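You operate a simulated robot arm through the tools that you are given. There is no shell and no other tool. Be economical: measure what you need, move in short steps, check, and stop when the job is done.

You are at the controls of a simulated two-armed robot. One attempt, no reset.

TASK
Load the yellow drum into the washer and start the short wash.
Fine: drum upright in the basket before the start, drawer shut; the other drum and the prime key stay.

The check looks at the end state, three seconds after you hand in, the way a careful person would. Anything else that was tipped, shoved, dropped, spilled or broken makes it a failure.

THE ROBOT
Two 7-joint arms with fingered hands on one trunk that stands fixed in place. Base frame: the origin is at the foot of the trunk, x ahead of it, y to its left, z up. Readings come in m, degrees, newtons and seconds.
The left shoulder is at [0.055, 0.17, 1.095], the right one opposite. With the tool pointing down near the work surface each hand reaches from about 0.28 to 0.76 m from the base axis, measured 20 degrees to its own side. Payload 4 kg a hand.
Tool frame (each hand has its own): the origin (TCP) lies between the finger pads and is the grasp point; the fingertips stand 0.026 m ahead of it; z points along the fingers, y is the line along which they close. The gripper opens to 0.132 m. The gripper's body begins 0.073 m behind the TCP. The gripper is a hand of 4 fingers: y runs from the thumb to the fingers, the wrist lies at [0, 0, -0.224] in the tool frame, and closing takes about 1.5 s.
Orientation is that of the tool frame in the base frame, as a unit quaternion [x, y, z, w]. With the fingers straight down and closing along the base's y, the tool's x points along the base's -x, its y along +y and its z along -z.

THE INTERFACE
- The arms move only by the tool step_arm. It takes "left_plan", "right_plan" or both (then of equal length, played together; a hand with none holds still); each is a list of rows, each a list of 6 numbers: the shift along the base's x, y, z in m, then the turn, a rotation vector about the base's x, y, z in rad. In form: [[dx, dy, dz, wx, wy, wz], ...]. A call has 1 to 8 rows; each row is the pose to reach, as a shift and turn from the pose commanded when the call began. "left_hand" and "right_hand" are, for a hand that has rows, the closure, from 0 (fully open) to 1 (shut), set as the call begins (left out, the last holds). Rows are played at 5 a second. More than 0.05 m and 8.6 degrees between two rows, or a gripper value outside its range, and nothing of the call is played. A pose out of reach is approached as far as the arm can. The call stops where the force on the tool passes 40 N (or 10 N more than at its start, if that is more) or the arm is blocked; 0.2 s more then pass. Each finger travels about 0.045 m/s and halts on what it meets, pressing with about 33 N; the grip force reading is that of the motor and also rises with nothing between the fingers. The clock runs only during rows and for 0.2 s after the last one: add rows that repeat a pose to give the fingers time. It gives the time, the measured TCP pose, the force on the tool (base axes), the opening and the grip force at its end, in the units of the frame above (readings bear some noise), with the torque about the TCP (base axes, N m) and any sound that the robot's microphone picked up.
- Cameras (640 x 400 px; columns grow to the right, rows downward): "scene" is now at [0.1425, 0.0306, 1.2841]; the picture's right is [0.48, -0.88, -0.00], its down [-0.49, -0.27, -0.83] and it looks along [0.72, 0.40, -0.56] (base axes); focal length 215 px, centre (320, 200). "left" rides on the left gripper at [-0.068, 0.002, -0.097] in its tool frame; the picture's right is [-0.02, -1.00, 0.00], its down [0.82, -0.02, -0.58] and it looks along [0.58, -0.01, 0.82] (tool axes); focal length 270 px, centre (320, 200). "right" rides on the right gripper at [0.068, 0.002, -0.097] in its tool frame; the picture's right is [-0.03, 1.00, 0.00], its down [-0.82, -0.02, -0.58] and it looks along [-0.58, -0.01, 0.82] (tool axes); focal length 270 px, centre (320, 200). There is no depth. A picture from a camera that has moved, and an enlarged one, comes with that camera's place and axes in the base frame and with its lens. The place of the scene camera against the robot may be out by one fixed shift of up to 0.025 m in any direction.
- grab_frame(camera): a new picture of that camera. It takes no simulated time.
- move_column(by): slides the trunk up (or, below 0, down) by that many m; the arms and the scene camera ride with it, the base frame stays. It gives what a move gives, with no picture.
- move_fingers(finger1, finger2, finger3, thumb_bend, hand): sets how far each is bent, from 0 (flat) to 1 (curled in); at 0.3 the hand is open as for a grip, at 0.7 the pads meet at the TCP. One left out holds its place. A second passes; each finger stops where it meets its share of the squeeze, and holds until it gets a number again. A gripper value or a shape takes the hand back. It gives what a move gives, with no picture; readings hold the bend of each and the force on the fingers (four entries, about 0 where the hand has none), thumb and palm.
- preshape(shape, hand): the hand has 4 fingers and takes this shape, open, in about a second: jaw (thumb against the fingers, like two jaws); tri (thumb and two fingers); tip (a fingertip pinch); poke (one finger out to press); point (the index stretched); flat (the hand flat); cup (the hand cupped); fist (a fist). The gripper value then closes the fingers along that shape, each until it touches; the sizes above hold for jaw. It gives what a move gives, with no picture.
- turn_head(pan, tilt): turns the head with the scene camera to pan (to the left, within 86 degrees either way) and tilt (down, from -29 to 69), counted from straight ahead of the robot. It gives what a move gives.
- zoom(camera, box): a new picture of the part [left, top, right, bottom] of that camera's present view, enlarged. It takes no simulated time.
- close_job(): hands the job in; it is judged then, once.

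Work in short steps. Places have to be worked out from the pictures, the camera data and where the tool is seen: move nearer, look again, correct. Check each grasp and each placing, and mend what went wrong. You have 120 turns and 74 pictures in all, those below and enlarged ones among them. Open the grippers and draw the arms clear of the work before you hand the job in, unless the task says otherwise; then end with one line.

The tools are called after ">>>" as name(argument=value, ...) on one line, values as JSON. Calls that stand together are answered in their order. step_arm: Moves the arms, as the interface text tells. Its arguments: {"type":"object","properties":{"left_plan":{"type":"array","items":{"type":"array","items":{"type":"number"}}},"left_hand":{"type":"number"},"right_plan":{"type":"array","items":{"type":"array","items":{"type":"number"}}},"right_hand":{"type":"number"}},"required":[]} The other tools are called the same way: move_column (by) slides the trunk up or down; preshape (shape, hand) gives the hand a shape; move_fingers (finger1, finger2, finger3, thumb_bend, hand) moves the fingers one by one; turn_head (pan, tilt) turns the head that bears the scene camera; grab_frame (camera) takes a picture; zoom (camera, box) takes an enlarged picture of a part of a camera's view; close_job () hands the job in.

At the start:

```text
clock: 0.0
left_eef_pos: [0.3581, 0.4928, 1.162]
left_tcp_rot: [0.0, 1.0, -0.001, 0.0]
left_force: [0.0, -0.6, -0.1]
left_moment: [0.03, -0.01, 0.0]
left_opening: 0.1319
left_gripper_force: 0.0
left_shape: jaw
left_bend: [0.3, 0.3, 0.3, 0.3]
left_finger forces: [0.0, 0.0, 0.1, 0.1, 0.0, 0.0]
right_eef_pos: [0.5417, 0.0344, 1.1331]
right_tcp_rot: [0.0, 1.0, 0.0, 0.0]
right_force: [0.2, -0.6, -0.6]
right_moment: [-0.01, 0.0, -0.03]
right_opening: 0.1318
right_gripper_force: 0.1
right_shape: jaw
right_bend: [0.3, 0.3, 0.3, 0.3]
right_finger forces: [0.1, 0.0, 0.1, 0.0, 0.0, 0.0]
trunk travel left (down, up): [-0.325, 0.43]
head pan, tilt: [29.0, 34.2]
```

scene: 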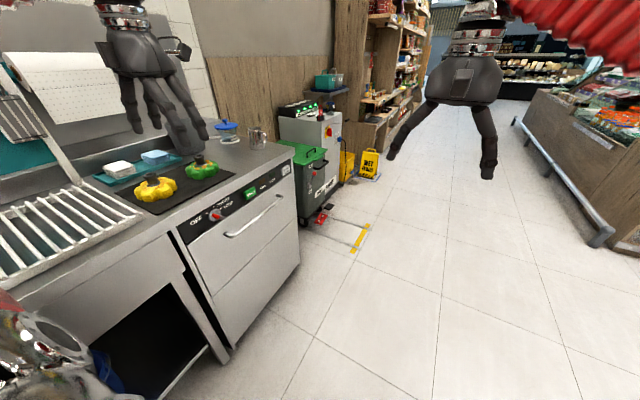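
right: 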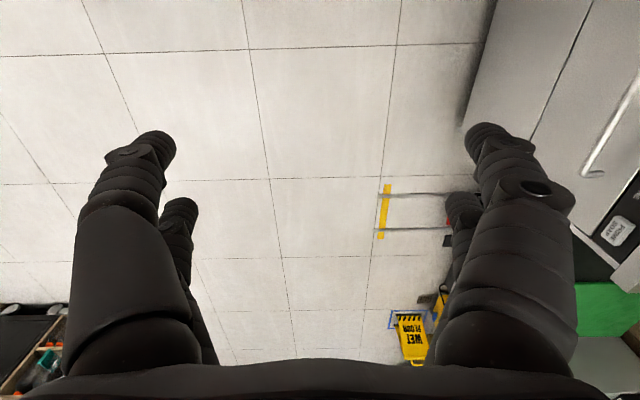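
left: 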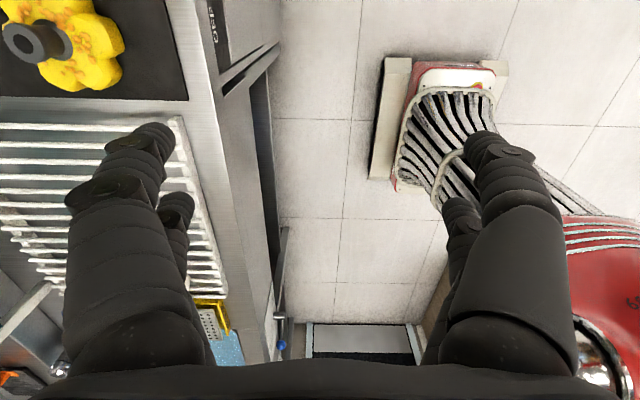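

The yellow and green drums lie on a black mat on the counter, with the washer drawer and its panel below. I zoom in for detail.

>>> zoom(camera="scene", box=[90, 110, 310, 250])

>>> zoom(camera="scene", box=[170, 150, 310, 240])

```text
2.86 times, centred on (200, 180) of scene
camera zoom: at [0.1425, 0.0306, 1.2841], right [0.48, -0.88, 0.0], down [-0.49, -0.27, -0.83], along [0.72, 0.4, -0.56], focal length 615 px, centre (663, 257)
```

zoom: 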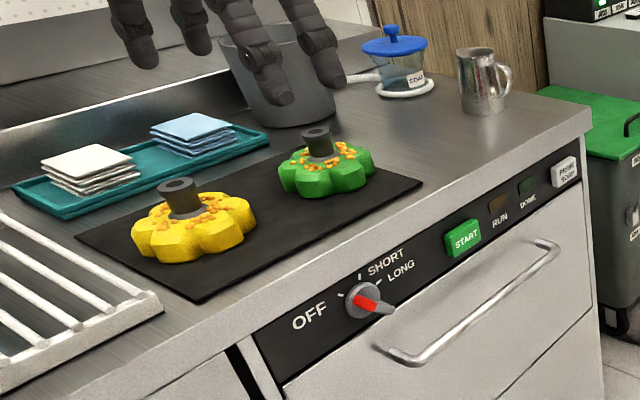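

```text
4.44 times, centred on (240, 195) of scene
camera zoom: at [0.1425, 0.0306, 1.2841], right [0.48, -0.88, 0.0], down [-0.49, -0.27, -0.83], along [0.72, 0.4, -0.56], focal length 957 px, centre (676, 222)
```

zoom: 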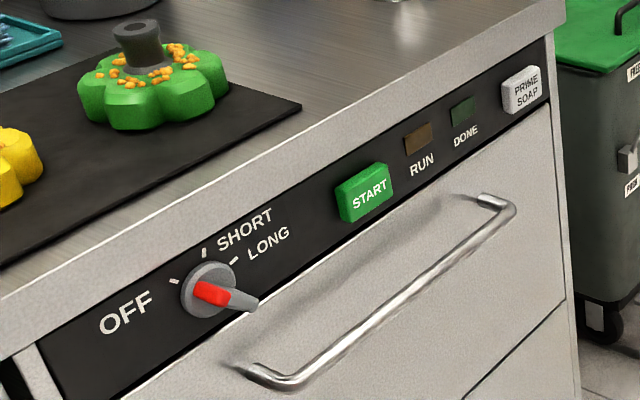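

Triangulating between the scene and left cameras, I get:
- Counter top: z≈0.94, front edge y≈0.58.
- Yellow drum: about (0.395, 0.73).
- Handle: x 0.45–0.72, y≈0.54, z≈0.795.

I move the right arm aside and turn the left hand to point along +y.

>>> step_arm(left_plan=[[0.02, -0.02, 0, 0.145, 0, 0], [0.05, -0.04, 0, 0.29, 0, 0], [0.08, -0.06, 0, 0.435, 0, 0], [0.11, -0.08, 0, 0.58, 0, 0], [0.14, -0.1, 0, 0.725, 0, 0], [0.17, -0.12, -0.02, 0.87, 0, 0], [0.19, -0.13, -0.05, 1.015, 0, 0], [0.2, -0.13, -0.08, 1.16, 0, 0]], right_plan=[[0, -0.04, 0, 0, 0, 0], [0, -0.08, 0, 0, 0, 0], [0, -0.12, 0, 0, 0, 0], [0, -0.16, 0, 0, 0, 0], [0, -0.2, 0, 0, 0, 0], [0, -0.24, 0, 0, 0, 0], [0, -0.28, 0, 0, 0, 0], [0, -0.32, 0, 0, 0, 0]])

>>> turn_head(pan=50, tilt=35)

>>> grab_frame(camera="scene")

```text
clock: 1.8
left_eef_pos: [0.5411, 0.4248, 1.0715]
left_tcp_rot: [0.001, 0.838, 0.546, 0.004]
left_force: [0.7, 0.4, 0.2]
left_moment: [-0.01, 0.03, 0.03]
left_opening: 0.132
left_gripper_force: 0.0
left_shape: jaw
left_bend: [0.3, 0.3, 0.3, 0.3]
left_finger forces: [0.1, 0.0, 0.0, 0.1, 0.0, 0.0]
left hand out of reach, approached as far as the arm can: row 6, 7, 8
right_eef_pos: [0.5456, -0.2888, 1.1307]
right_tcp_rot: [0.0, 1.0, 0.001, 0.0]
right_force: [0.3, 0.2, -0.4]
right_moment: [0.02, 0.0, 0.01]
right_opening: 0.132
right_gripper_force: 0.1
right_shape: jaw
right_bend: [0.3, 0.3, 0.3, 0.3]
right_finger forces: [0.0, 0.1, 0.0, 0.0, 0.1, 0.0]
trunk travel left (down, up): [-0.325, 0.43]
head pan, tilt: [29.0, 34.2]
```

```text
clock: 2.6
left_eef_pos: [0.5416, 0.427, 1.0712]
left_tcp_rot: [0.002, 0.839, 0.545, 0.003]
left_force: [0.0, -0.2, -1.2]
left_moment: [0.0, 0.02, 0.06]
left_opening: 0.1321
left_gripper_force: 0.0
left_shape: jaw
left_bend: [0.3, 0.3, 0.3, 0.3]
left_finger forces: [0.1, 0.1, 0.1, 0.1, 0.0, 0.1]
right_eef_pos: [0.5449, -0.2864, 1.1314]
right_tcp_rot: [0.0, 1.0, 0.0, 0.0]
right_force: [0.1, -0.6, 0.3]
right_moment: [-0.02, -0.02, 0.02]
right_opening: 0.1319
right_gripper_force: 0.0
right_shape: jaw
right_bend: [0.3, 0.3, 0.3, 0.3]
right_finger forces: [0.0, 0.0, 0.0, 0.0, 0.1, 0.0]
trunk travel left (down, up): [-0.325, 0.43]
head pan, tilt: [50.0, 35.0]
```

```text
68 pictures are left
camera scene: at [0.1221, 0.0552, 1.2828], right [0.77, -0.64, 0.0], down [-0.37, -0.44, -0.82], along [0.53, 0.63, -0.57], focal length 215 px, centre (320, 200)
```

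scene: 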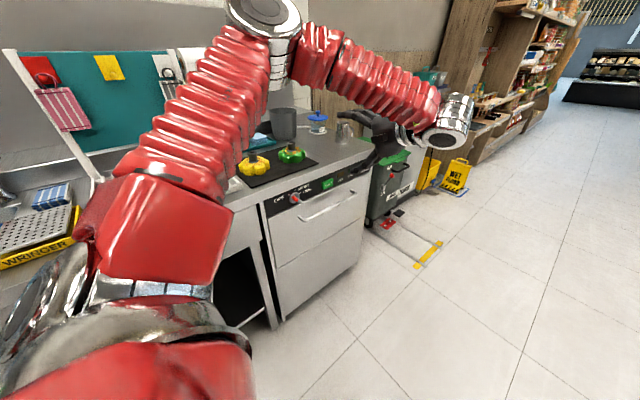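

The tilt of 66° was reached, but y was not pulled back all the way. A tilted grip on the bar still works, so I lower in front of the handle.

>>> step_arm(left_plan=[[0.0, 0.03, -0.04, 0, 0, 0], [0.01, 0.05, -0.08, 0, 0, 0], [0.02, 0.06, -0.12, 0, 0, 0], [0.02, 0.06, -0.16, 0, 0, 0], [0.02, 0.06, -0.2, 0, 0, 0], [0.02, 0.06, -0.23, 0, 0, 0], [0.02, 0.06, -0.25, 0, 0, 0]])

>>> grab_frame(camera="scene")

>>> grab_frame(camera="left")

```text
clock: 4.2
left_eef_pos: [0.5447, 0.4904, 0.8346]
left_tcp_rot: [0.0, 0.837, 0.548, 0.0]
left_force: [-0.7, 0.1, 0.5]
left_moment: [0.0, 0.0, 0.0]
left_opening: 0.1318
left_gripper_force: 0.2
left_shape: jaw
left_bend: [0.3, 0.3, 0.3, 0.3]
left_finger forces: [0.0, 0.0, 0.0, 0.0, 0.0, 0.1]
left hand out of reach, approached as far as the arm can: row 6, 7
right_eef_pos: [0.5462, -0.2879, 1.1312]
right_tcp_rot: [0.0, 1.0, 0.0, 0.0]
right_force: [0.8, -0.3, -0.3]
right_moment: [0.01, 0.01, 0.0]
right_opening: 0.1318
right_gripper_force: 0.0
right_shape: jaw
right_bend: [0.3, 0.3, 0.3, 0.3]
right_finger forces: [0.0, 0.0, 0.0, 0.1, 0.0, 0.1]
trunk travel left (down, up): [-0.325, 0.43]
head pan, tilt: [50.0, 35.0]
```

```text
67 pictures are left
camera scene: at [0.1221, 0.0553, 1.2828], right [0.77, -0.64, 0.0], down [-0.37, -0.44, -0.82], along [0.53, 0.63, -0.57], focal length 215 px, centre (320, 200)
```

scene: 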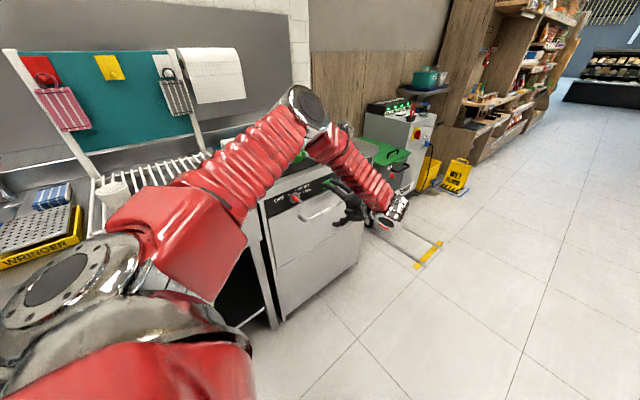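

```text
66 pictures are left
camera left: at [0.6134, 0.4023, 0.8752], right [0.02, -0.4, -0.92], down [-0.82, -0.54, 0.21], along [-0.58, 0.74, -0.34], focal length 270 px, centre (320, 200)
```

left: 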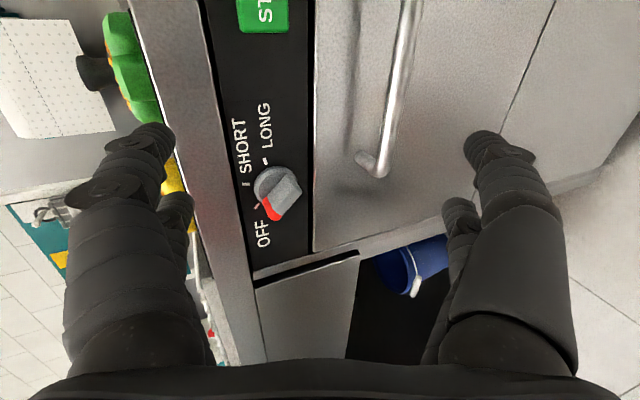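

The bar looks to be around z≈0.74 and y≈0.575, lower than first thought. The arm is near its limit going down, so I lower the column and look again.

>>> move_column(by=-0.09)

>>> grab_frame(camera="left")

>>> grab_frame(camera="scene")

```text
clock: 5.5
left_eef_pos: [0.5448, 0.4938, 0.7499]
left_tcp_rot: [0.001, 0.837, 0.547, 0.0]
left_force: [-0.2, -0.2, 0.5]
left_moment: [-0.02, -0.02, -0.03]
left_opening: 0.1321
left_gripper_force: 0.0
left_shape: jaw
left_bend: [0.3, 0.3, 0.3, 0.3]
left_finger forces: [0.0, 0.0, 0.0, 0.0, 0.0, 0.0]
right_eef_pos: [0.5425, -0.2853, 1.0438]
right_tcp_rot: [0.0, 1.0, 0.0, 0.001]
right_force: [-1.0, 0.1, -0.4]
right_moment: [0.01, -0.04, 0.02]
right_opening: 0.132
right_gripper_force: 0.1
right_shape: jaw
right_bend: [0.3, 0.3, 0.3, 0.3]
right_finger forces: [0.1, 0.1, 0.1, 0.0, 0.0, 0.0]
trunk travel left (down, up): [-0.235, 0.52]
head pan, tilt: [50.0, 35.0]
```

```text
65 pictures are left
camera left: at [0.6139, 0.4051, 0.7901], right [0.03, -0.4, -0.92], down [-0.82, -0.54, 0.21], along [-0.58, 0.74, -0.34], focal length 270 px, centre (320, 200)
```

left: 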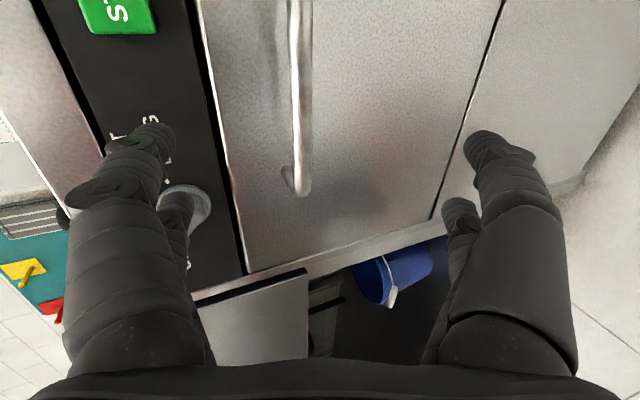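

```text
64 pictures are left
camera scene: at [0.1548, 0.0552, 1.1905], right [0.77, -0.64, 0.0], down [-0.37, -0.44, -0.82], along [0.53, 0.63, -0.57], focal length 215 px, centre (320, 200)
```

scene: 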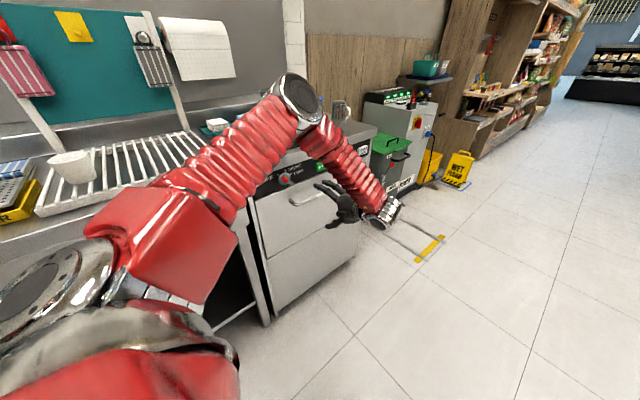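

The bar triangulates to about y≈0.60, z≈0.72, starting at x≈0.48, which is nearly centred between my fingers. I advance along the finger direction.

>>> step_arm(left_plan=[[0.01, 0.02, -0.005, 0, 0, 0], [0.02, 0.04, -0.012, 0, 0, 0], [0.03, 0.06, -0.02, 0, 0, 0]])

>>> grab_frame(camera="left")

```text
clock: 6.3
left_eef_pos: [0.5745, 0.5537, 0.7299]
left_tcp_rot: [0.0, 0.836, 0.549, 0.0]
left_force: [0.0, -0.2, 0.1]
left_moment: [0.05, 0.0, -0.01]
left_opening: 0.1319
left_gripper_force: 0.1
left_shape: jaw
left_bend: [0.3, 0.3, 0.3, 0.3]
left_finger forces: [0.0, 0.1, 0.1, 0.0, 0.1, 0.0]
right_eef_pos: [0.5431, -0.2839, 1.0426]
right_tcp_rot: [0.0, 1.0, 0.0, 0.0]
right_force: [-0.2, -0.4, -0.1]
right_moment: [-0.03, 0.0, -0.01]
right_opening: 0.1317
right_gripper_force: 0.0
right_shape: jaw
right_bend: [0.3, 0.3, 0.3, 0.3]
right_finger forces: [0.0, 0.1, 0.0, 0.1, 0.0, 0.0]
trunk travel left (down, up): [-0.235, 0.52]
head pan, tilt: [50.0, 35.0]
```

```text
63 pictures are left
camera left: at [0.644, 0.4655, 0.7706], right [0.02, -0.4, -0.92], down [-0.82, -0.54, 0.21], along [-0.58, 0.74, -0.34], focal length 270 px, centre (320, 200)
```

left: 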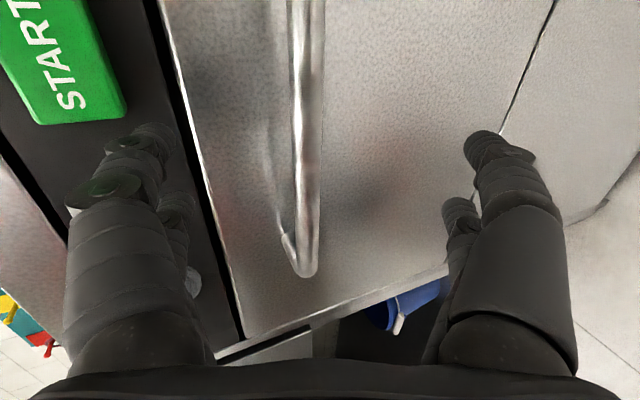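

The bar is at about (y 0.598, z 0.72). I half-close the hand first so the upper fingers stay clear of the START key, then advance around the bar.

>>> step_arm(left_plan=[[0, 0, 0, 0, 0, 0], [0, 0, 0, 0, 0, 0], [0, 0, 0, 0, 0, 0], [0, 0, 0, 0, 0, 0], [0, 0, 0, 0, 0, 0]], left_hand=0.5)

>>> step_arm(left_plan=[[0, 0.012, -0.003, 0, 0, 0], [0, 0.024, -0.006, 0, 0, 0], [0, 0.034, -0.009, 0, 0, 0]])

>>> grab_frame(camera="left")

```text
clock: 7.5
left_eef_pos: [0.5748, 0.5532, 0.7307]
left_tcp_rot: [0.001, 0.836, 0.548, 0.0]
left_force: [-0.6, -0.1, 0.1]
left_moment: [-0.01, 0.02, 0.0]
left_opening: 0.0664
left_gripper_force: 0.1
left_shape: jaw
left_bend: [0.73, 0.73, 0.73, 0.7]
left_finger forces: [0.0, 0.0, 0.0, 0.0, 0.1, 0.0]
right_eef_pos: [0.5415, -0.2853, 1.0429]
right_tcp_rot: [-0.001, 1.0, -0.001, 0.0]
right_force: [0.0, 0.7, 0.2]
right_moment: [-0.03, 0.02, -0.01]
right_opening: 0.132
right_gripper_force: 0.1
right_shape: jaw
right_bend: [0.3, 0.3, 0.3, 0.3]
right_finger forces: [0.0, 0.1, 0.1, 0.0, 0.1, 0.1]
trunk travel left (down, up): [-0.235, 0.52]
head pan, tilt: [50.0, 35.0]
```

```text
clock: 8.3
left_eef_pos: [0.5731, 0.5865, 0.7196]
left_tcp_rot: [0.0, 0.836, 0.549, 0.0]
left_force: [-0.1, 0.3, -0.2]
left_moment: [-0.02, -0.01, 0.0]
left_opening: 0.0665
left_gripper_force: 0.1
left_shape: jaw
left_bend: [0.73, 0.73, 0.73, 0.7]
left_finger forces: [0.1, 0.0, 0.0, 0.1, 0.0, 0.0]
right_eef_pos: [0.5423, -0.2849, 1.0427]
right_tcp_rot: [0.001, 1.0, 0.0, 0.0]
right_force: [-0.4, 0.0, 0.6]
right_moment: [0.04, -0.01, -0.02]
right_opening: 0.132
right_gripper_force: 0.1
right_shape: jaw
right_bend: [0.3, 0.3, 0.3, 0.3]
right_finger forces: [0.0, 0.0, 0.1, 0.0, 0.0, 0.0]
trunk travel left (down, up): [-0.235, 0.52]
head pan, tilt: [50.0, 35.0]
```

```text
62 pictures are left
camera left: at [0.6423, 0.4984, 0.7595], right [0.02, -0.4, -0.92], down [-0.82, -0.54, 0.21], along [-0.58, 0.74, -0.34], focal length 270 px, centre (320, 200)
```

left: 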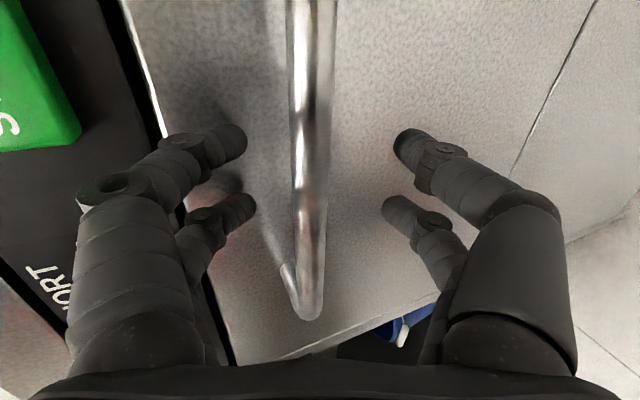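

The fingers straddle the bar and nothing is in contact. I close on it.

>>> step_arm(left_plan=[[0, 0, 0, 0, 0, 0], [0, 0, 0, 0, 0, 0], [0, 0, 0, 0, 0, 0], [0, 0, 0, 0, 0, 0], [0, 0, 0, 0, 0, 0], [0, 0, 0, 0, 0, 0]], left_hand=1.0)

>>> grab_frame(camera="left")

```text
clock: 9.7
left_eef_pos: [0.5728, 0.587, 0.7174]
left_tcp_rot: [0.0, 0.837, 0.547, -0.001]
left_force: [0.9, 7.2, -2.3]
left_moment: [-0.03, 0.01, -0.04]
left_opening: 0.0
left_gripper_force: 33.0
left_shape: jaw
left_bend: [0.7, 0.7, 0.64, 0.67]
left_finger forces: [0.0, 0.0, 0.1, 0.0, 0.1, 0.0]
right_eef_pos: [0.5435, -0.2848, 1.0421]
right_tcp_rot: [0.0, 1.0, 0.0, -0.001]
right_force: [0.2, -0.4, 0.3]
right_moment: [0.02, -0.02, 0.0]
right_opening: 0.1318
right_gripper_force: 0.1
right_shape: jaw
right_bend: [0.3, 0.3, 0.3, 0.3]
right_finger forces: [0.0, 0.0, 0.0, 0.0, 0.0, 0.0]
trunk travel left (down, up): [-0.235, 0.52]
head pan, tilt: [50.0, 35.0]
```

```text
61 pictures are left
camera left: at [0.6422, 0.4992, 0.7586], right [0.02, -0.4, -0.92], down [-0.82, -0.54, 0.21], along [-0.58, 0.74, -0.34], focal length 270 px, centre (320, 200)
```

left: 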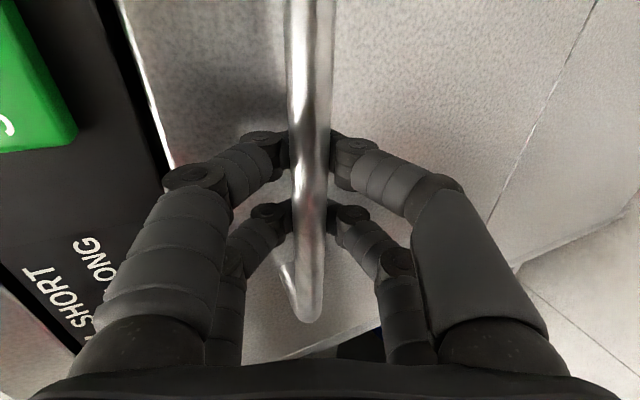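

The fingers closed behind the bar, so it is hooked. I pull toward −y gently.

>>> step_arm(left_plan=[[0, -0.015, 0, 0, 0, 0], [0, -0.03, 0, 0, 0, 0], [0, -0.045, 0, 0, 0, 0], [0, -0.06, 0, 0, 0, 0], [0, -0.075, 0, 0, 0, 0], [0, -0.09, 0, 0, 0, 0]])

>>> grab_frame(camera="scene")

```text
clock: 11.1
left_eef_pos: [0.5739, 0.4964, 0.719]
left_tcp_rot: [0.002, 0.838, 0.546, -0.001]
left_force: [-5.0, -1.5, -9.5]
left_moment: [-0.02, 0.09, -0.04]
left_opening: 0.0002
left_gripper_force: 33.5
left_shape: jaw
left_bend: [0.7, 0.7, 0.64, 0.67]
left_finger forces: [0.1, 0.1, 0.0, 0.0, 0.1, 0.0]
right_eef_pos: [0.543, -0.2852, 1.0416]
right_tcp_rot: [0.0, 1.0, -0.001, -0.001]
right_force: [0.2, 1.0, 0.2]
right_moment: [-0.01, 0.0, 0.01]
right_opening: 0.132
right_gripper_force: 0.1
right_shape: jaw
right_bend: [0.3, 0.3, 0.3, 0.3]
right_finger forces: [0.0, 0.1, 0.0, 0.0, 0.0, 0.0]
trunk travel left (down, up): [-0.235, 0.52]
head pan, tilt: [50.0, 35.0]
```

```text
60 pictures are left
camera scene: at [0.156, 0.0553, 1.19], right [0.77, -0.64, 0.0], down [-0.37, -0.44, -0.82], along [0.53, 0.63, -0.57], focal length 215 px, centre (320, 200)
```

scene: 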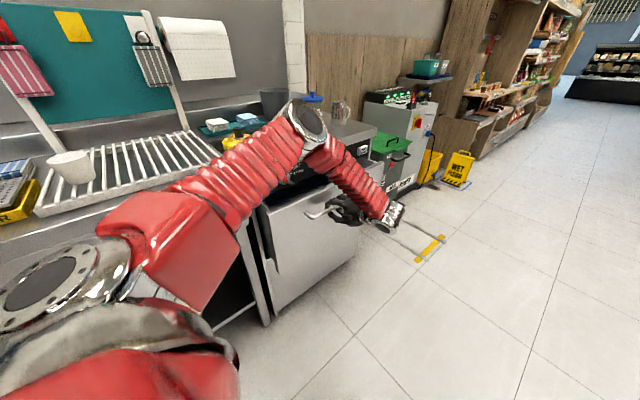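

It moves. Force on the tool is now −9.5 N in z, so I check whether this is a sliding drawer or a hinged door.

>>> zoom(camera="scene", box=[220, 150, 400, 330])

>>> grab_frame(camera="left")

```text
2.22 times, centred on (310, 240) of scene
camera zoom: at [0.156, 0.0553, 1.19], right [0.77, -0.64, 0.0], down [-0.37, -0.44, -0.82], along [0.53, 0.63, -0.57], focal length 478 px, centre (342, 111)
```

zoom: 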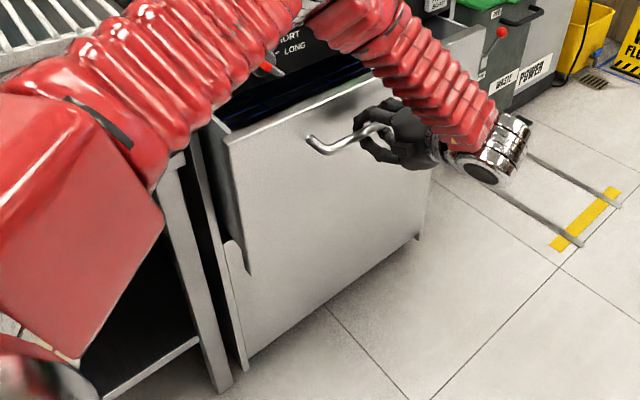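

```text
58 pictures are left
camera left: at [0.644, 0.4081, 0.7593], right [0.02, -0.4, -0.92], down [-0.82, -0.54, 0.22], along [-0.58, 0.74, -0.34], focal length 270 px, centre (320, 200)
```

left: 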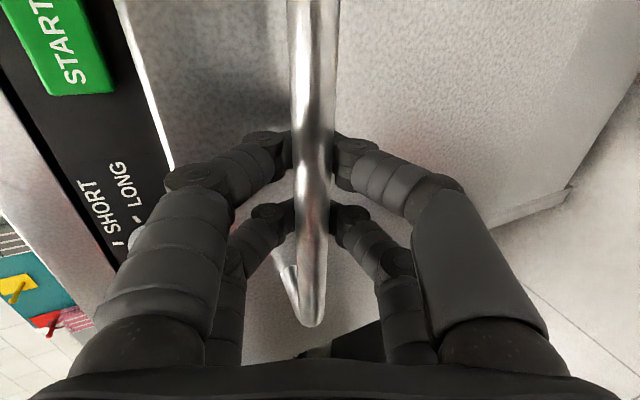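

It is a sliding drawer that has come out about 9 cm. I keep pulling.

>>> step_arm(left_plan=[[0, -0.02, 0.001, 0, 0, 0], [0, -0.04, 0.001, 0, 0, 0], [0, -0.06, 0.001, 0, 0, 0], [0, -0.08, 0.001, 0, 0, 0], [0, -0.1, 0.001, 0, 0, 0], [0, -0.12, 0.001, 0, 0, 0]])

```text
clock: 11.8
left_eef_pos: [0.5692, 0.4576, 0.7248]
left_tcp_rot: [0.006, 0.841, 0.54, 0.004]
left_force: [16.6, -3.5, -28.1]
left_moment: [-0.04, 0.12, -0.09]
left_opening: 0.0
left_gripper_force: 32.7
left_shape: jaw
left_bend: [0.71, 0.71, 0.62, 0.66]
left_finger forces: [0.1, 0.0, 0.1, 0.0, 39.9, 0.1]
left hand out of reach, approached as far as the arm can: row 2, 3
right_eef_pos: [0.5445, -0.2835, 1.0432]
right_tcp_rot: [0.0, 1.0, -0.001, -0.001]
right_force: [0.0, 0.5, 0.7]
right_moment: [0.0, -0.02, 0.02]
right_opening: 0.1319
right_gripper_force: 0.1
right_shape: jaw
right_bend: [0.3, 0.3, 0.3, 0.3]
right_finger forces: [0.0, 0.0, 0.0, 0.0, 0.0, 0.0]
trunk travel left (down, up): [-0.235, 0.52]
head pan, tilt: [50.0, 35.0]
stopped in row 3 (left hand): the force on the tool passed its limit at 44 N (the readings are from after the stop); the commanded pose is now the measured one
```

The arm hit its reach limit with the hand this level. I tilt the hand back toward vertical around the bar, easing the height, so the wrist can follow.

>>> step_arm(left_plan=[[0, 0, -0.003, -0.1, 0, 0], [0, 0, -0.005, -0.2, 0, 0], [0, 0, -0.006, -0.3, 0, 0], [0, 0, -0.006, -0.4, 0, 0], [0, 0, -0.006, -0.4, 0, 0]])

>>> grab_frame(camera="left")

```text
clock: 13.0
left_eef_pos: [0.5684, 0.458, 0.724]
left_tcp_rot: [0.002, 0.931, 0.366, 0.004]
left_force: [8.7, 1.3, -12.8]
left_moment: [0.07, 0.09, 0.04]
left_opening: 0.0001
left_gripper_force: 33.0
left_shape: jaw
left_bend: [0.71, 0.71, 0.62, 0.66]
left_finger forces: [0.0, 0.1, 0.0, 0.0, 1.4, 0.1]
right_eef_pos: [0.5452, -0.2849, 1.043]
right_tcp_rot: [-0.001, 1.0, -0.002, -0.001]
right_force: [0.4, -0.3, 0.2]
right_moment: [-0.05, -0.01, -0.03]
right_opening: 0.1318
right_gripper_force: 0.0
right_shape: jaw
right_bend: [0.3, 0.3, 0.3, 0.3]
right_finger forces: [0.0, 0.0, 0.1, 0.1, 0.0, 0.0]
trunk travel left (down, up): [-0.235, 0.52]
head pan, tilt: [50.0, 35.0]
```

```text
57 pictures are left
camera left: at [0.6369, 0.3931, 0.7953], right [0.02, -0.73, -0.68], down [-0.82, -0.4, 0.4], along [-0.57, 0.55, -0.61], focal length 270 px, centre (320, 200)
```

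left: 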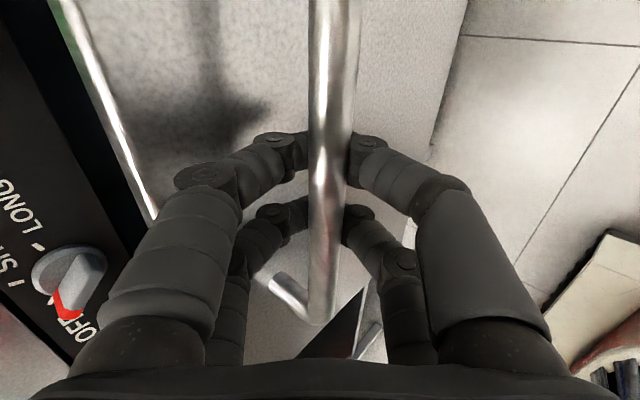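

Still hooked, with the tilt now 43°. I keep pulling with a little more tilt.

>>> step_arm(left_plan=[[0.0, -0.015, -0.003, -0.03, 0, 0], [0, -0.03, -0.004, -0.06, 0, 0], [0, -0.045, -0.004, -0.09, 0, 0], [0, -0.06, -0.004, -0.12, 0, 0], [0, -0.075, -0.004, -0.15, 0, 0], [0, -0.09, -0.004, -0.18, 0, 0], [0, -0.105, -0.004, -0.21, 0, 0]])

>>> grab_frame(camera="scene")

```text
clock: 14.6
left_eef_pos: [0.5686, 0.352, 0.7185]
left_tcp_rot: [0.002, 0.964, 0.266, 0.006]
left_force: [-0.1, -0.3, 0.1]
left_moment: [0.01, -0.01, -0.03]
left_opening: 0.0001
left_gripper_force: 33.3
left_shape: jaw
left_bend: [0.71, 0.71, 0.62, 0.68]
left_finger forces: [0.1, 0.0, 0.0, 0.0, 0.1, 0.0]
right_eef_pos: [0.5433, -0.2863, 1.0435]
right_tcp_rot: [0.001, 1.0, 0.0, 0.0]
right_force: [0.4, -0.3, 0.2]
right_moment: [0.0, 0.02, 0.0]
right_opening: 0.1318
right_gripper_force: 0.0
right_shape: jaw
right_bend: [0.3, 0.3, 0.3, 0.3]
right_finger forces: [0.0, 0.0, 0.1, 0.0, 0.0, 0.0]
trunk travel left (down, up): [-0.235, 0.52]
head pan, tilt: [50.0, 35.0]
```

```text
56 pictures are left
camera scene: at [0.1556, 0.055, 1.1902], right [0.77, -0.64, 0.0], down [-0.37, -0.44, -0.82], along [0.53, 0.63, -0.57], focal length 215 px, centre (320, 200)
```

scene: 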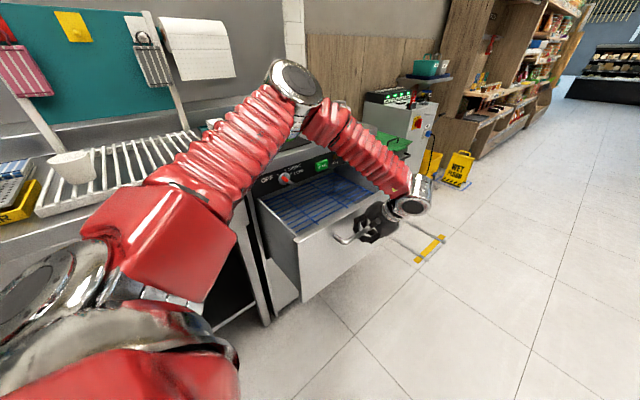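

The drawer is open about 0.235 m and shows a blue basket. I pull a bit further for room.

>>> step_arm(left_plan=[[0.0, -0.015, 0, -0.03, 0, 0], [0, -0.03, 0, -0.06, 0, 0], [0, -0.045, 0, -0.09, 0, 0], [0, -0.06, 0, -0.12, 0, 0], [0, -0.06, 0, -0.12, 0, 0]])

>>> zoom(camera="scene", box=[220, 130, 460, 310])

```text
clock: 15.8
left_eef_pos: [0.5692, 0.2926, 0.7198]
left_tcp_rot: [0.001, 0.978, 0.208, 0.005]
left_force: [-1.0, -0.9, -1.7]
left_moment: [0.03, 0.03, -0.01]
left_opening: 0.0
left_gripper_force: 32.6
left_shape: jaw
left_bend: [0.71, 0.71, 0.62, 0.68]
left_finger forces: [0.0, 0.0, 0.0, 0.0, 0.1, 0.0]
right_eef_pos: [0.5405, -0.2851, 1.044]
right_tcp_rot: [0.0, 1.0, 0.0, 0.0]
right_force: [-0.2, 0.9, 0.3]
right_moment: [0.01, -0.01, -0.01]
right_opening: 0.1318
right_gripper_force: 0.1
right_shape: jaw
right_bend: [0.3, 0.3, 0.3, 0.3]
right_finger forces: [0.0, 0.0, 0.0, 0.0, 0.0, 0.1]
trunk travel left (down, up): [-0.235, 0.52]
head pan, tilt: [50.0, 35.0]
```

```text
2.22 times, centred on (340, 220) of scene
camera zoom: at [0.1556, 0.0552, 1.1902], right [0.77, -0.64, 0.0], down [-0.37, -0.44, -0.82], along [0.53, 0.63, -0.57], focal length 478 px, centre (276, 156)
```

zoom: 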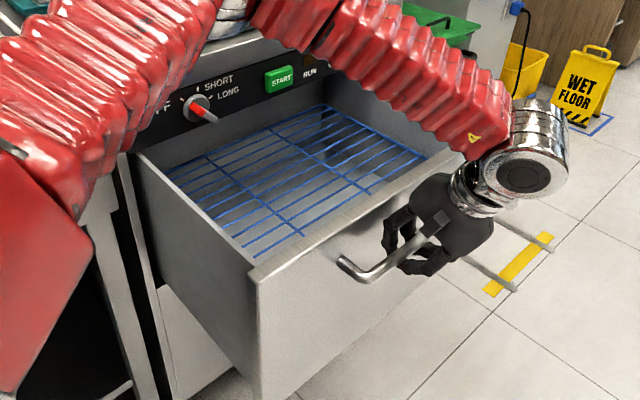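

The basket is a blue wire grid, well exposed. I open the fingers part-way and withdraw along the tool axis.

>>> step_arm(left_plan=[[0, 0, 0, 0, 0, 0], [0, 0, 0, 0, 0, 0], [0, 0, 0, 0, 0, 0], [0, 0, 0, 0, 0, 0], [0, 0, 0, 0, 0, 0]], left_hand=0.6)

>>> step_arm(left_plan=[[0, -0.008, 0.018, 0, 0, 0], [0, -0.016, 0.036, 0, 0, 0], [0, -0.024, 0.054, 0, 0, 0], [0, -0.032, 0.072, 0, 0, 0], [0, -0.04, 0.1, 0, 0, 0], [0, -0.04, 0.14, 0, 0, 0]])

>>> grab_frame(camera="left")

```text
clock: 17.0
left_eef_pos: [0.5698, 0.2928, 0.7206]
left_tcp_rot: [0.001, 0.978, 0.209, 0.005]
left_force: [-0.5, 0.3, -0.6]
left_moment: [0.01, 0.03, 0.01]
left_opening: 0.0522
left_gripper_force: 0.1
left_shape: jaw
left_bend: [0.73, 0.73, 0.73, 0.7]
left_finger forces: [0.1, 0.1, 0.1, 0.0, 0.0, 0.0]
right_eef_pos: [0.5425, -0.2861, 1.0428]
right_tcp_rot: [0.0, 1.0, 0.0, 0.0]
right_force: [-0.1, 0.6, -1.3]
right_moment: [0.02, 0.01, 0.0]
right_opening: 0.132
right_gripper_force: 0.1
right_shape: jaw
right_bend: [0.3, 0.3, 0.3, 0.3]
right_finger forces: [0.1, 0.1, 0.1, 0.0, 0.0, 0.1]
trunk travel left (down, up): [-0.235, 0.52]
head pan, tilt: [50.0, 35.0]
```

```text
clock: 18.4
left_eef_pos: [0.5669, 0.2536, 0.8628]
left_tcp_rot: [0.001, 0.978, 0.209, 0.004]
left_force: [-0.6, -0.3, -0.3]
left_moment: [0.0, 0.01, -0.04]
left_opening: 0.0522
left_gripper_force: 0.0
left_shape: jaw
left_bend: [0.73, 0.73, 0.73, 0.7]
left_finger forces: [0.1, 0.0, 0.0, 0.1, 0.0, 0.1]
right_eef_pos: [0.5414, -0.2858, 1.0434]
right_tcp_rot: [0.001, 1.0, 0.0, 0.0]
right_force: [0.0, 0.9, 0.4]
right_moment: [0.02, -0.01, 0.04]
right_opening: 0.1319
right_gripper_force: 0.1
right_shape: jaw
right_bend: [0.3, 0.3, 0.3, 0.3]
right_finger forces: [0.0, 0.0, 0.0, 0.0, 0.1, 0.1]
trunk travel left (down, up): [-0.235, 0.52]
head pan, tilt: [50.0, 35.0]
```

```text
54 pictures are left
camera left: at [0.6347, 0.215, 0.9514], right [0.03, -0.91, -0.41], down [-0.82, -0.25, 0.51], along [-0.57, 0.32, -0.76], focal length 270 px, centre (320, 200)
```

left: 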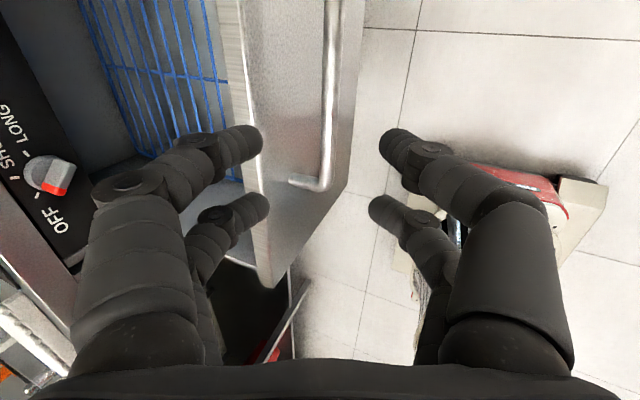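

Released cleanly. I raise the column and bring the hand upright while moving toward a point above the yellow drum.

>>> move_column(by=0.17)

>>> step_arm(left_plan=[[-0.01, 0.03, 0.02, -0.06, 0, 0], [-0.03, 0.07, 0.05, -0.12, 0, 0], [-0.05, 0.11, 0.08, -0.18, 0, 0], [-0.07, 0.15, 0.1, -0.24, 0, 0], [-0.09, 0.19, 0.11, -0.3, 0, 0], [-0.11, 0.23, 0.12, -0.36, 0, 0], [-0.13, 0.27, 0.12, -0.42, 0, 0], [-0.14, 0.31, 0.12, -0.42, 0, 0]], left_hand=0.3)

>>> grab_frame(camera="left")

>>> grab_frame(camera="scene")

```text
clock: 20.3
left_eef_pos: [0.5624, 0.2541, 1.057]
left_tcp_rot: [-0.005, 0.977, 0.209, 0.031]
left_force: [0.0, 0.0, 0.0]
left_moment: [0.02, 0.01, -0.02]
left_opening: 0.0525
left_gripper_force: 0.1
left_shape: jaw
left_bend: [0.73, 0.73, 0.73, 0.7]
left_finger forces: [0.0, 0.1, 0.1, 0.0, 0.1, 0.1]
right_eef_pos: [0.5413, -0.285, 1.2127]
right_tcp_rot: [0.0, 1.0, 0.0, -0.002]
right_force: [0.3, 0.6, 0.3]
right_moment: [0.02, 0.01, -0.02]
right_opening: 0.1317
right_gripper_force: 0.0
right_shape: jaw
right_bend: [0.3, 0.3, 0.3, 0.3]
right_finger forces: [0.1, 0.1, 0.0, 0.0, 0.0, 0.0]
trunk travel left (down, up): [-0.405, 0.35]
head pan, tilt: [50.0, 35.0]
```

```text
refused: row 2 steps farther than a row can; nothing moved
```

```text
53 pictures are left
camera left: at [0.6255, 0.2149, 1.1504], right [0.05, -0.91, -0.41], down [-0.85, -0.25, 0.47], along [-0.53, 0.32, -0.79], focal length 270 px, centre (320, 200)
```

left: 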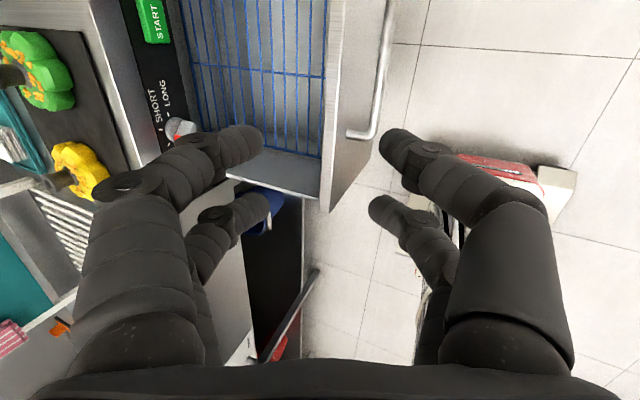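

```text
52 pictures are left
camera scene: at [0.1009, 0.0552, 1.3638], right [0.77, -0.64, 0.0], down [-0.37, -0.44, -0.82], along [0.53, 0.63, -0.57], focal length 215 px, centre (320, 200)
```

scene: 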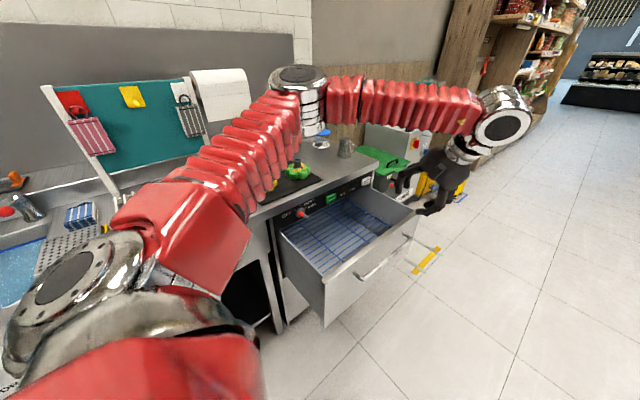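

The rows were too long. I redo the move with smaller steps.

>>> step_arm(left_plan=[[-0.01, 0.03, 0.01, -0.06, 0, 0], [-0.025, 0.07, 0.02, -0.12, 0, 0], [-0.04, 0.11, 0.03, -0.18, 0, 0], [-0.055, 0.15, 0.04, -0.24, 0, 0], [-0.07, 0.19, 0.05, -0.3, 0, 0], [-0.085, 0.23, 0.06, -0.36, 0, 0], [-0.1, 0.27, 0.06, -0.42, 0, 0], [-0.115, 0.31, 0.06, -0.42, 0, 0]], left_hand=0.3)

>>> grab_frame(camera="left")

>>> grab_frame(camera="scene")

```text
clock: 22.1
left_eef_pos: [0.4444, 0.5643, 1.1191]
left_tcp_rot: [-0.011, 1.0, -0.001, 0.03]
left_force: [0.2, 0.7, -0.2]
left_moment: [-0.04, 0.01, -0.02]
left_opening: 0.092
left_gripper_force: 0.0
left_shape: jaw
left_bend: [0.68, 0.68, 0.68, 0.58]
left_finger forces: [0.0, 0.1, 0.0, 0.0, 0.1, 0.0]
right_eef_pos: [0.542, -0.2858, 1.2136]
right_tcp_rot: [-0.001, 1.0, 0.0, 0.0]
right_force: [-0.5, 0.4, -0.7]
right_moment: [0.0, -0.01, -0.01]
right_opening: 0.1319
right_gripper_force: 0.1
right_shape: jaw
right_bend: [0.3, 0.3, 0.3, 0.3]
right_finger forces: [0.0, 0.1, 0.0, 0.0, 0.1, 0.0]
trunk travel left (down, up): [-0.405, 0.35]
head pan, tilt: [50.0, 35.0]
```

```text
51 pictures are left
camera left: at [0.5082, 0.5675, 1.2189], right [0.05, -1.0, 0.0], down [-0.85, -0.04, 0.53], along [-0.53, -0.03, -0.85], focal length 270 px, centre (320, 200)
```

left: 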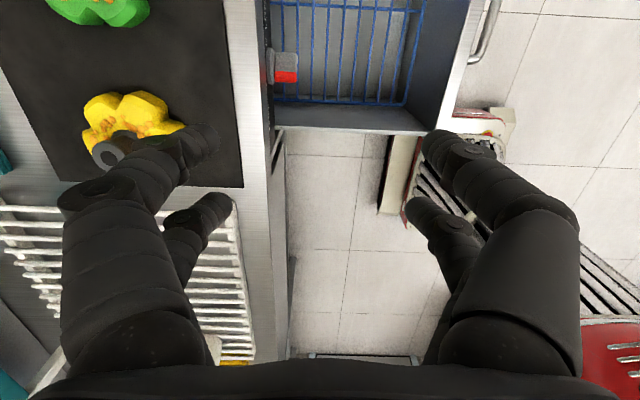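

```text
50 pictures are left
camera scene: at [0.0996, 0.0554, 1.364], right [0.77, -0.64, 0.0], down [-0.37, -0.44, -0.82], along [0.53, 0.63, -0.57], focal length 215 px, centre (320, 200)
```

scene: 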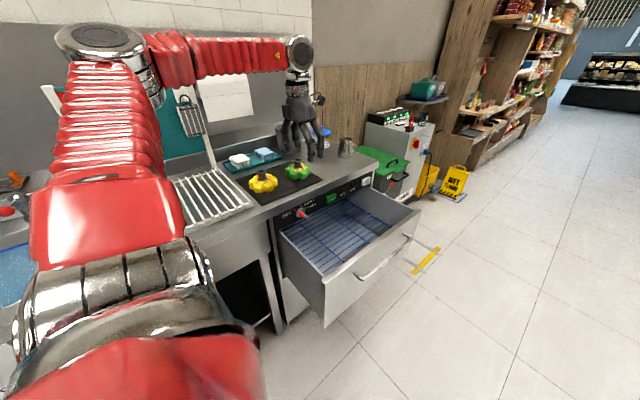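

The spindle projects to about (0.407, 0.752). I move above it and correct the slight tilt.

>>> step_arm(left_plan=[[-0.01, 0.045, 0.0, 0, 0.02, 0], [-0.02, 0.09, 0.0, 0, 0.04, 0], [-0.03, 0.135, 0.0, 0, 0.06, 0], [-0.038, 0.175, 0.0, 0, 0.06, 0], [-0.038, 0.183, 0.0, 0, 0.06, 0]])

>>> grab_frame(camera="left")

>>> zoom(camera="scene", box=[200, 80, 360, 220])

```text
clock: 23.3
left_eef_pos: [0.4083, 0.7452, 1.1164]
left_tcp_rot: [-0.011, 1.0, 0.0, -0.001]
left_force: [-0.3, -0.3, 0.8]
left_moment: [0.03, 0.01, 0.02]
left_opening: 0.0919
left_gripper_force: 0.0
left_shape: jaw
left_bend: [0.68, 0.68, 0.68, 0.58]
left_finger forces: [0.1, 0.0, 0.0, 0.0, 0.1, 0.0]
right_eef_pos: [0.5415, -0.2858, 1.2139]
right_tcp_rot: [0.0, 1.0, 0.0, 0.0]
right_force: [0.2, -0.1, 0.9]
right_moment: [0.03, 0.03, -0.02]
right_opening: 0.1319
right_gripper_force: 0.0
right_shape: jaw
right_bend: [0.3, 0.3, 0.3, 0.3]
right_finger forces: [0.0, 0.0, 0.0, 0.0, 0.1, 0.0]
trunk travel left (down, up): [-0.405, 0.35]
head pan, tilt: [50.0, 35.0]
```

```text
49 pictures are left
camera left: at [0.4778, 0.7487, 1.2137], right [0.05, -1.0, 0.0], down [-0.81, -0.04, 0.58], along [-0.58, -0.03, -0.82], focal length 270 px, centre (320, 200)
```

left: 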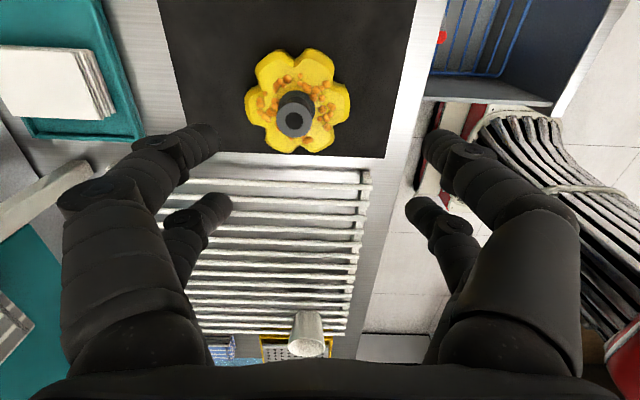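

```text
2.86 times, centred on (280, 150) of scene
camera zoom: at [0.1001, 0.0552, 1.364], right [0.77, -0.64, 0.0], down [-0.37, -0.44, -0.82], along [0.53, 0.63, -0.57], focal length 615 px, centre (434, 343)
```

zoom: 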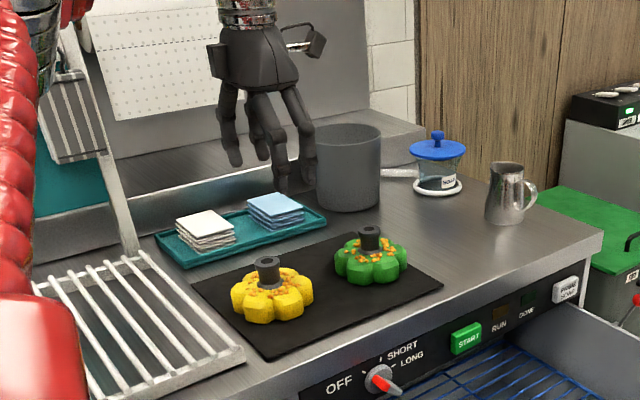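

The spindle triangulates to about (0.398, 0.768, 0.98). I centre over it and come down to z≈1.03.

>>> step_arm(left_plan=[[-0.005, 0.012, -0.025, 0, 0, 0.02], [-0.01, 0.023, -0.055, 0, 0, 0.02], [-0.01, 0.023, -0.086, 0, 0, 0.02]])

>>> grab_frame(camera="left")

>>> zoom(camera="scene", box=[200, 80, 360, 220])

```text
clock: 24.1
left_eef_pos: [0.3997, 0.7712, 1.031]
left_tcp_rot: [-0.02, 1.0, 0.001, -0.001]
left_force: [-0.6, 0.8, -0.9]
left_moment: [-0.04, 0.01, -0.01]
left_opening: 0.0918
left_gripper_force: 0.0
left_shape: jaw
left_bend: [0.68, 0.68, 0.68, 0.58]
left_finger forces: [0.0, 0.0, 0.1, 0.0, 0.0, 0.1]
right_eef_pos: [0.5422, -0.2853, 1.2131]
right_tcp_rot: [0.0, 1.0, 0.0, 0.0]
right_force: [-0.4, -0.2, 0.1]
right_moment: [-0.04, -0.02, 0.02]
right_opening: 0.1321
right_gripper_force: 0.0
right_shape: jaw
right_bend: [0.3, 0.3, 0.3, 0.3]
right_finger forces: [0.1, 0.0, 0.0, 0.0, 0.1, 0.1]
trunk travel left (down, up): [-0.405, 0.35]
head pan, tilt: [50.0, 35.0]
```

```text
47 pictures are left
camera left: at [0.4688, 0.7757, 1.128], right [0.07, -1.0, 0.0], down [-0.81, -0.06, 0.58], along [-0.58, -0.04, -0.82], focal length 270 px, centre (320, 200)
```

left: 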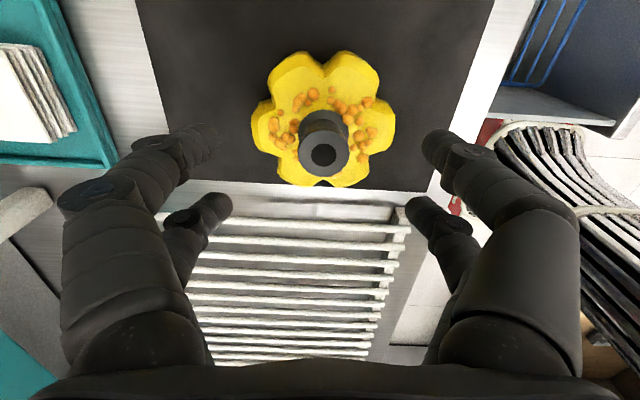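

```text
2.86 times, centred on (280, 150) of scene
camera zoom: at [0.1003, 0.0557, 1.3639], right [0.77, -0.64, 0.0], down [-0.37, -0.44, -0.82], along [0.53, 0.63, -0.57], focal length 615 px, centre (434, 343)
```

zoom: 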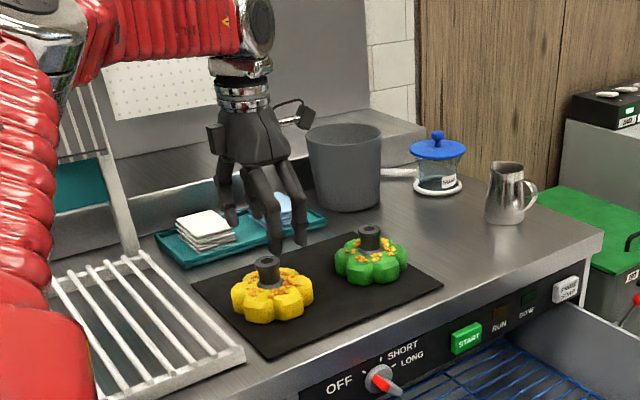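

The spindle is centred across the closing line. I descend 3 cm more and check the fore-aft alignment.

>>> step_arm(left_plan=[[0, -0.001, -0.015, 0, 0, 0], [0, -0.002, -0.03, 0, 0, 0]])

>>> grab_frame(camera="left")

```text
clock: 24.7
left_eef_pos: [0.3997, 0.7672, 1.0011]
left_tcp_rot: [-0.021, 1.0, 0.001, -0.001]
left_force: [-0.2, 0.2, -0.2]
left_moment: [-0.04, -0.01, 0.02]
left_opening: 0.0921
left_gripper_force: 0.0
left_shape: jaw
left_bend: [0.68, 0.68, 0.68, 0.58]
left_finger forces: [0.0, 0.0, 0.0, 0.0, 0.0, 0.0]
right_eef_pos: [0.5423, -0.2855, 1.2132]
right_tcp_rot: [0.0, 1.0, 0.0, -0.001]
right_force: [-1.5, 0.0, -1.0]
right_moment: [0.0, 0.01, 0.0]
right_opening: 0.132
right_gripper_force: 0.1
right_shape: jaw
right_bend: [0.3, 0.3, 0.3, 0.3]
right_finger forces: [0.1, 0.1, 0.0, 0.0, 0.0, 0.0]
trunk travel left (down, up): [-0.405, 0.35]
head pan, tilt: [50.0, 35.0]
```

```text
45 pictures are left
camera left: at [0.4694, 0.7717, 1.0974], right [0.07, -1.0, 0.0], down [-0.81, -0.06, 0.58], along [-0.58, -0.04, -0.82], focal length 270 px, centre (320, 200)
```

left: 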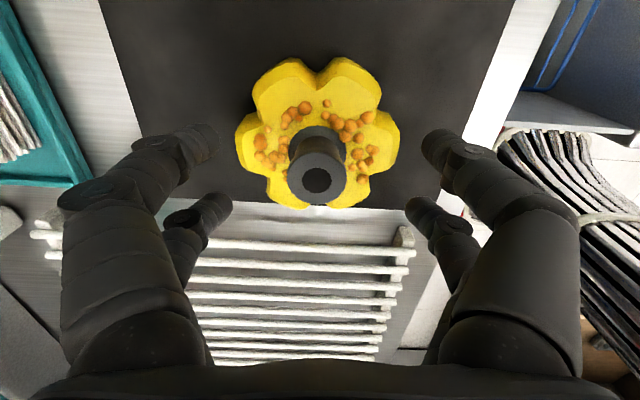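

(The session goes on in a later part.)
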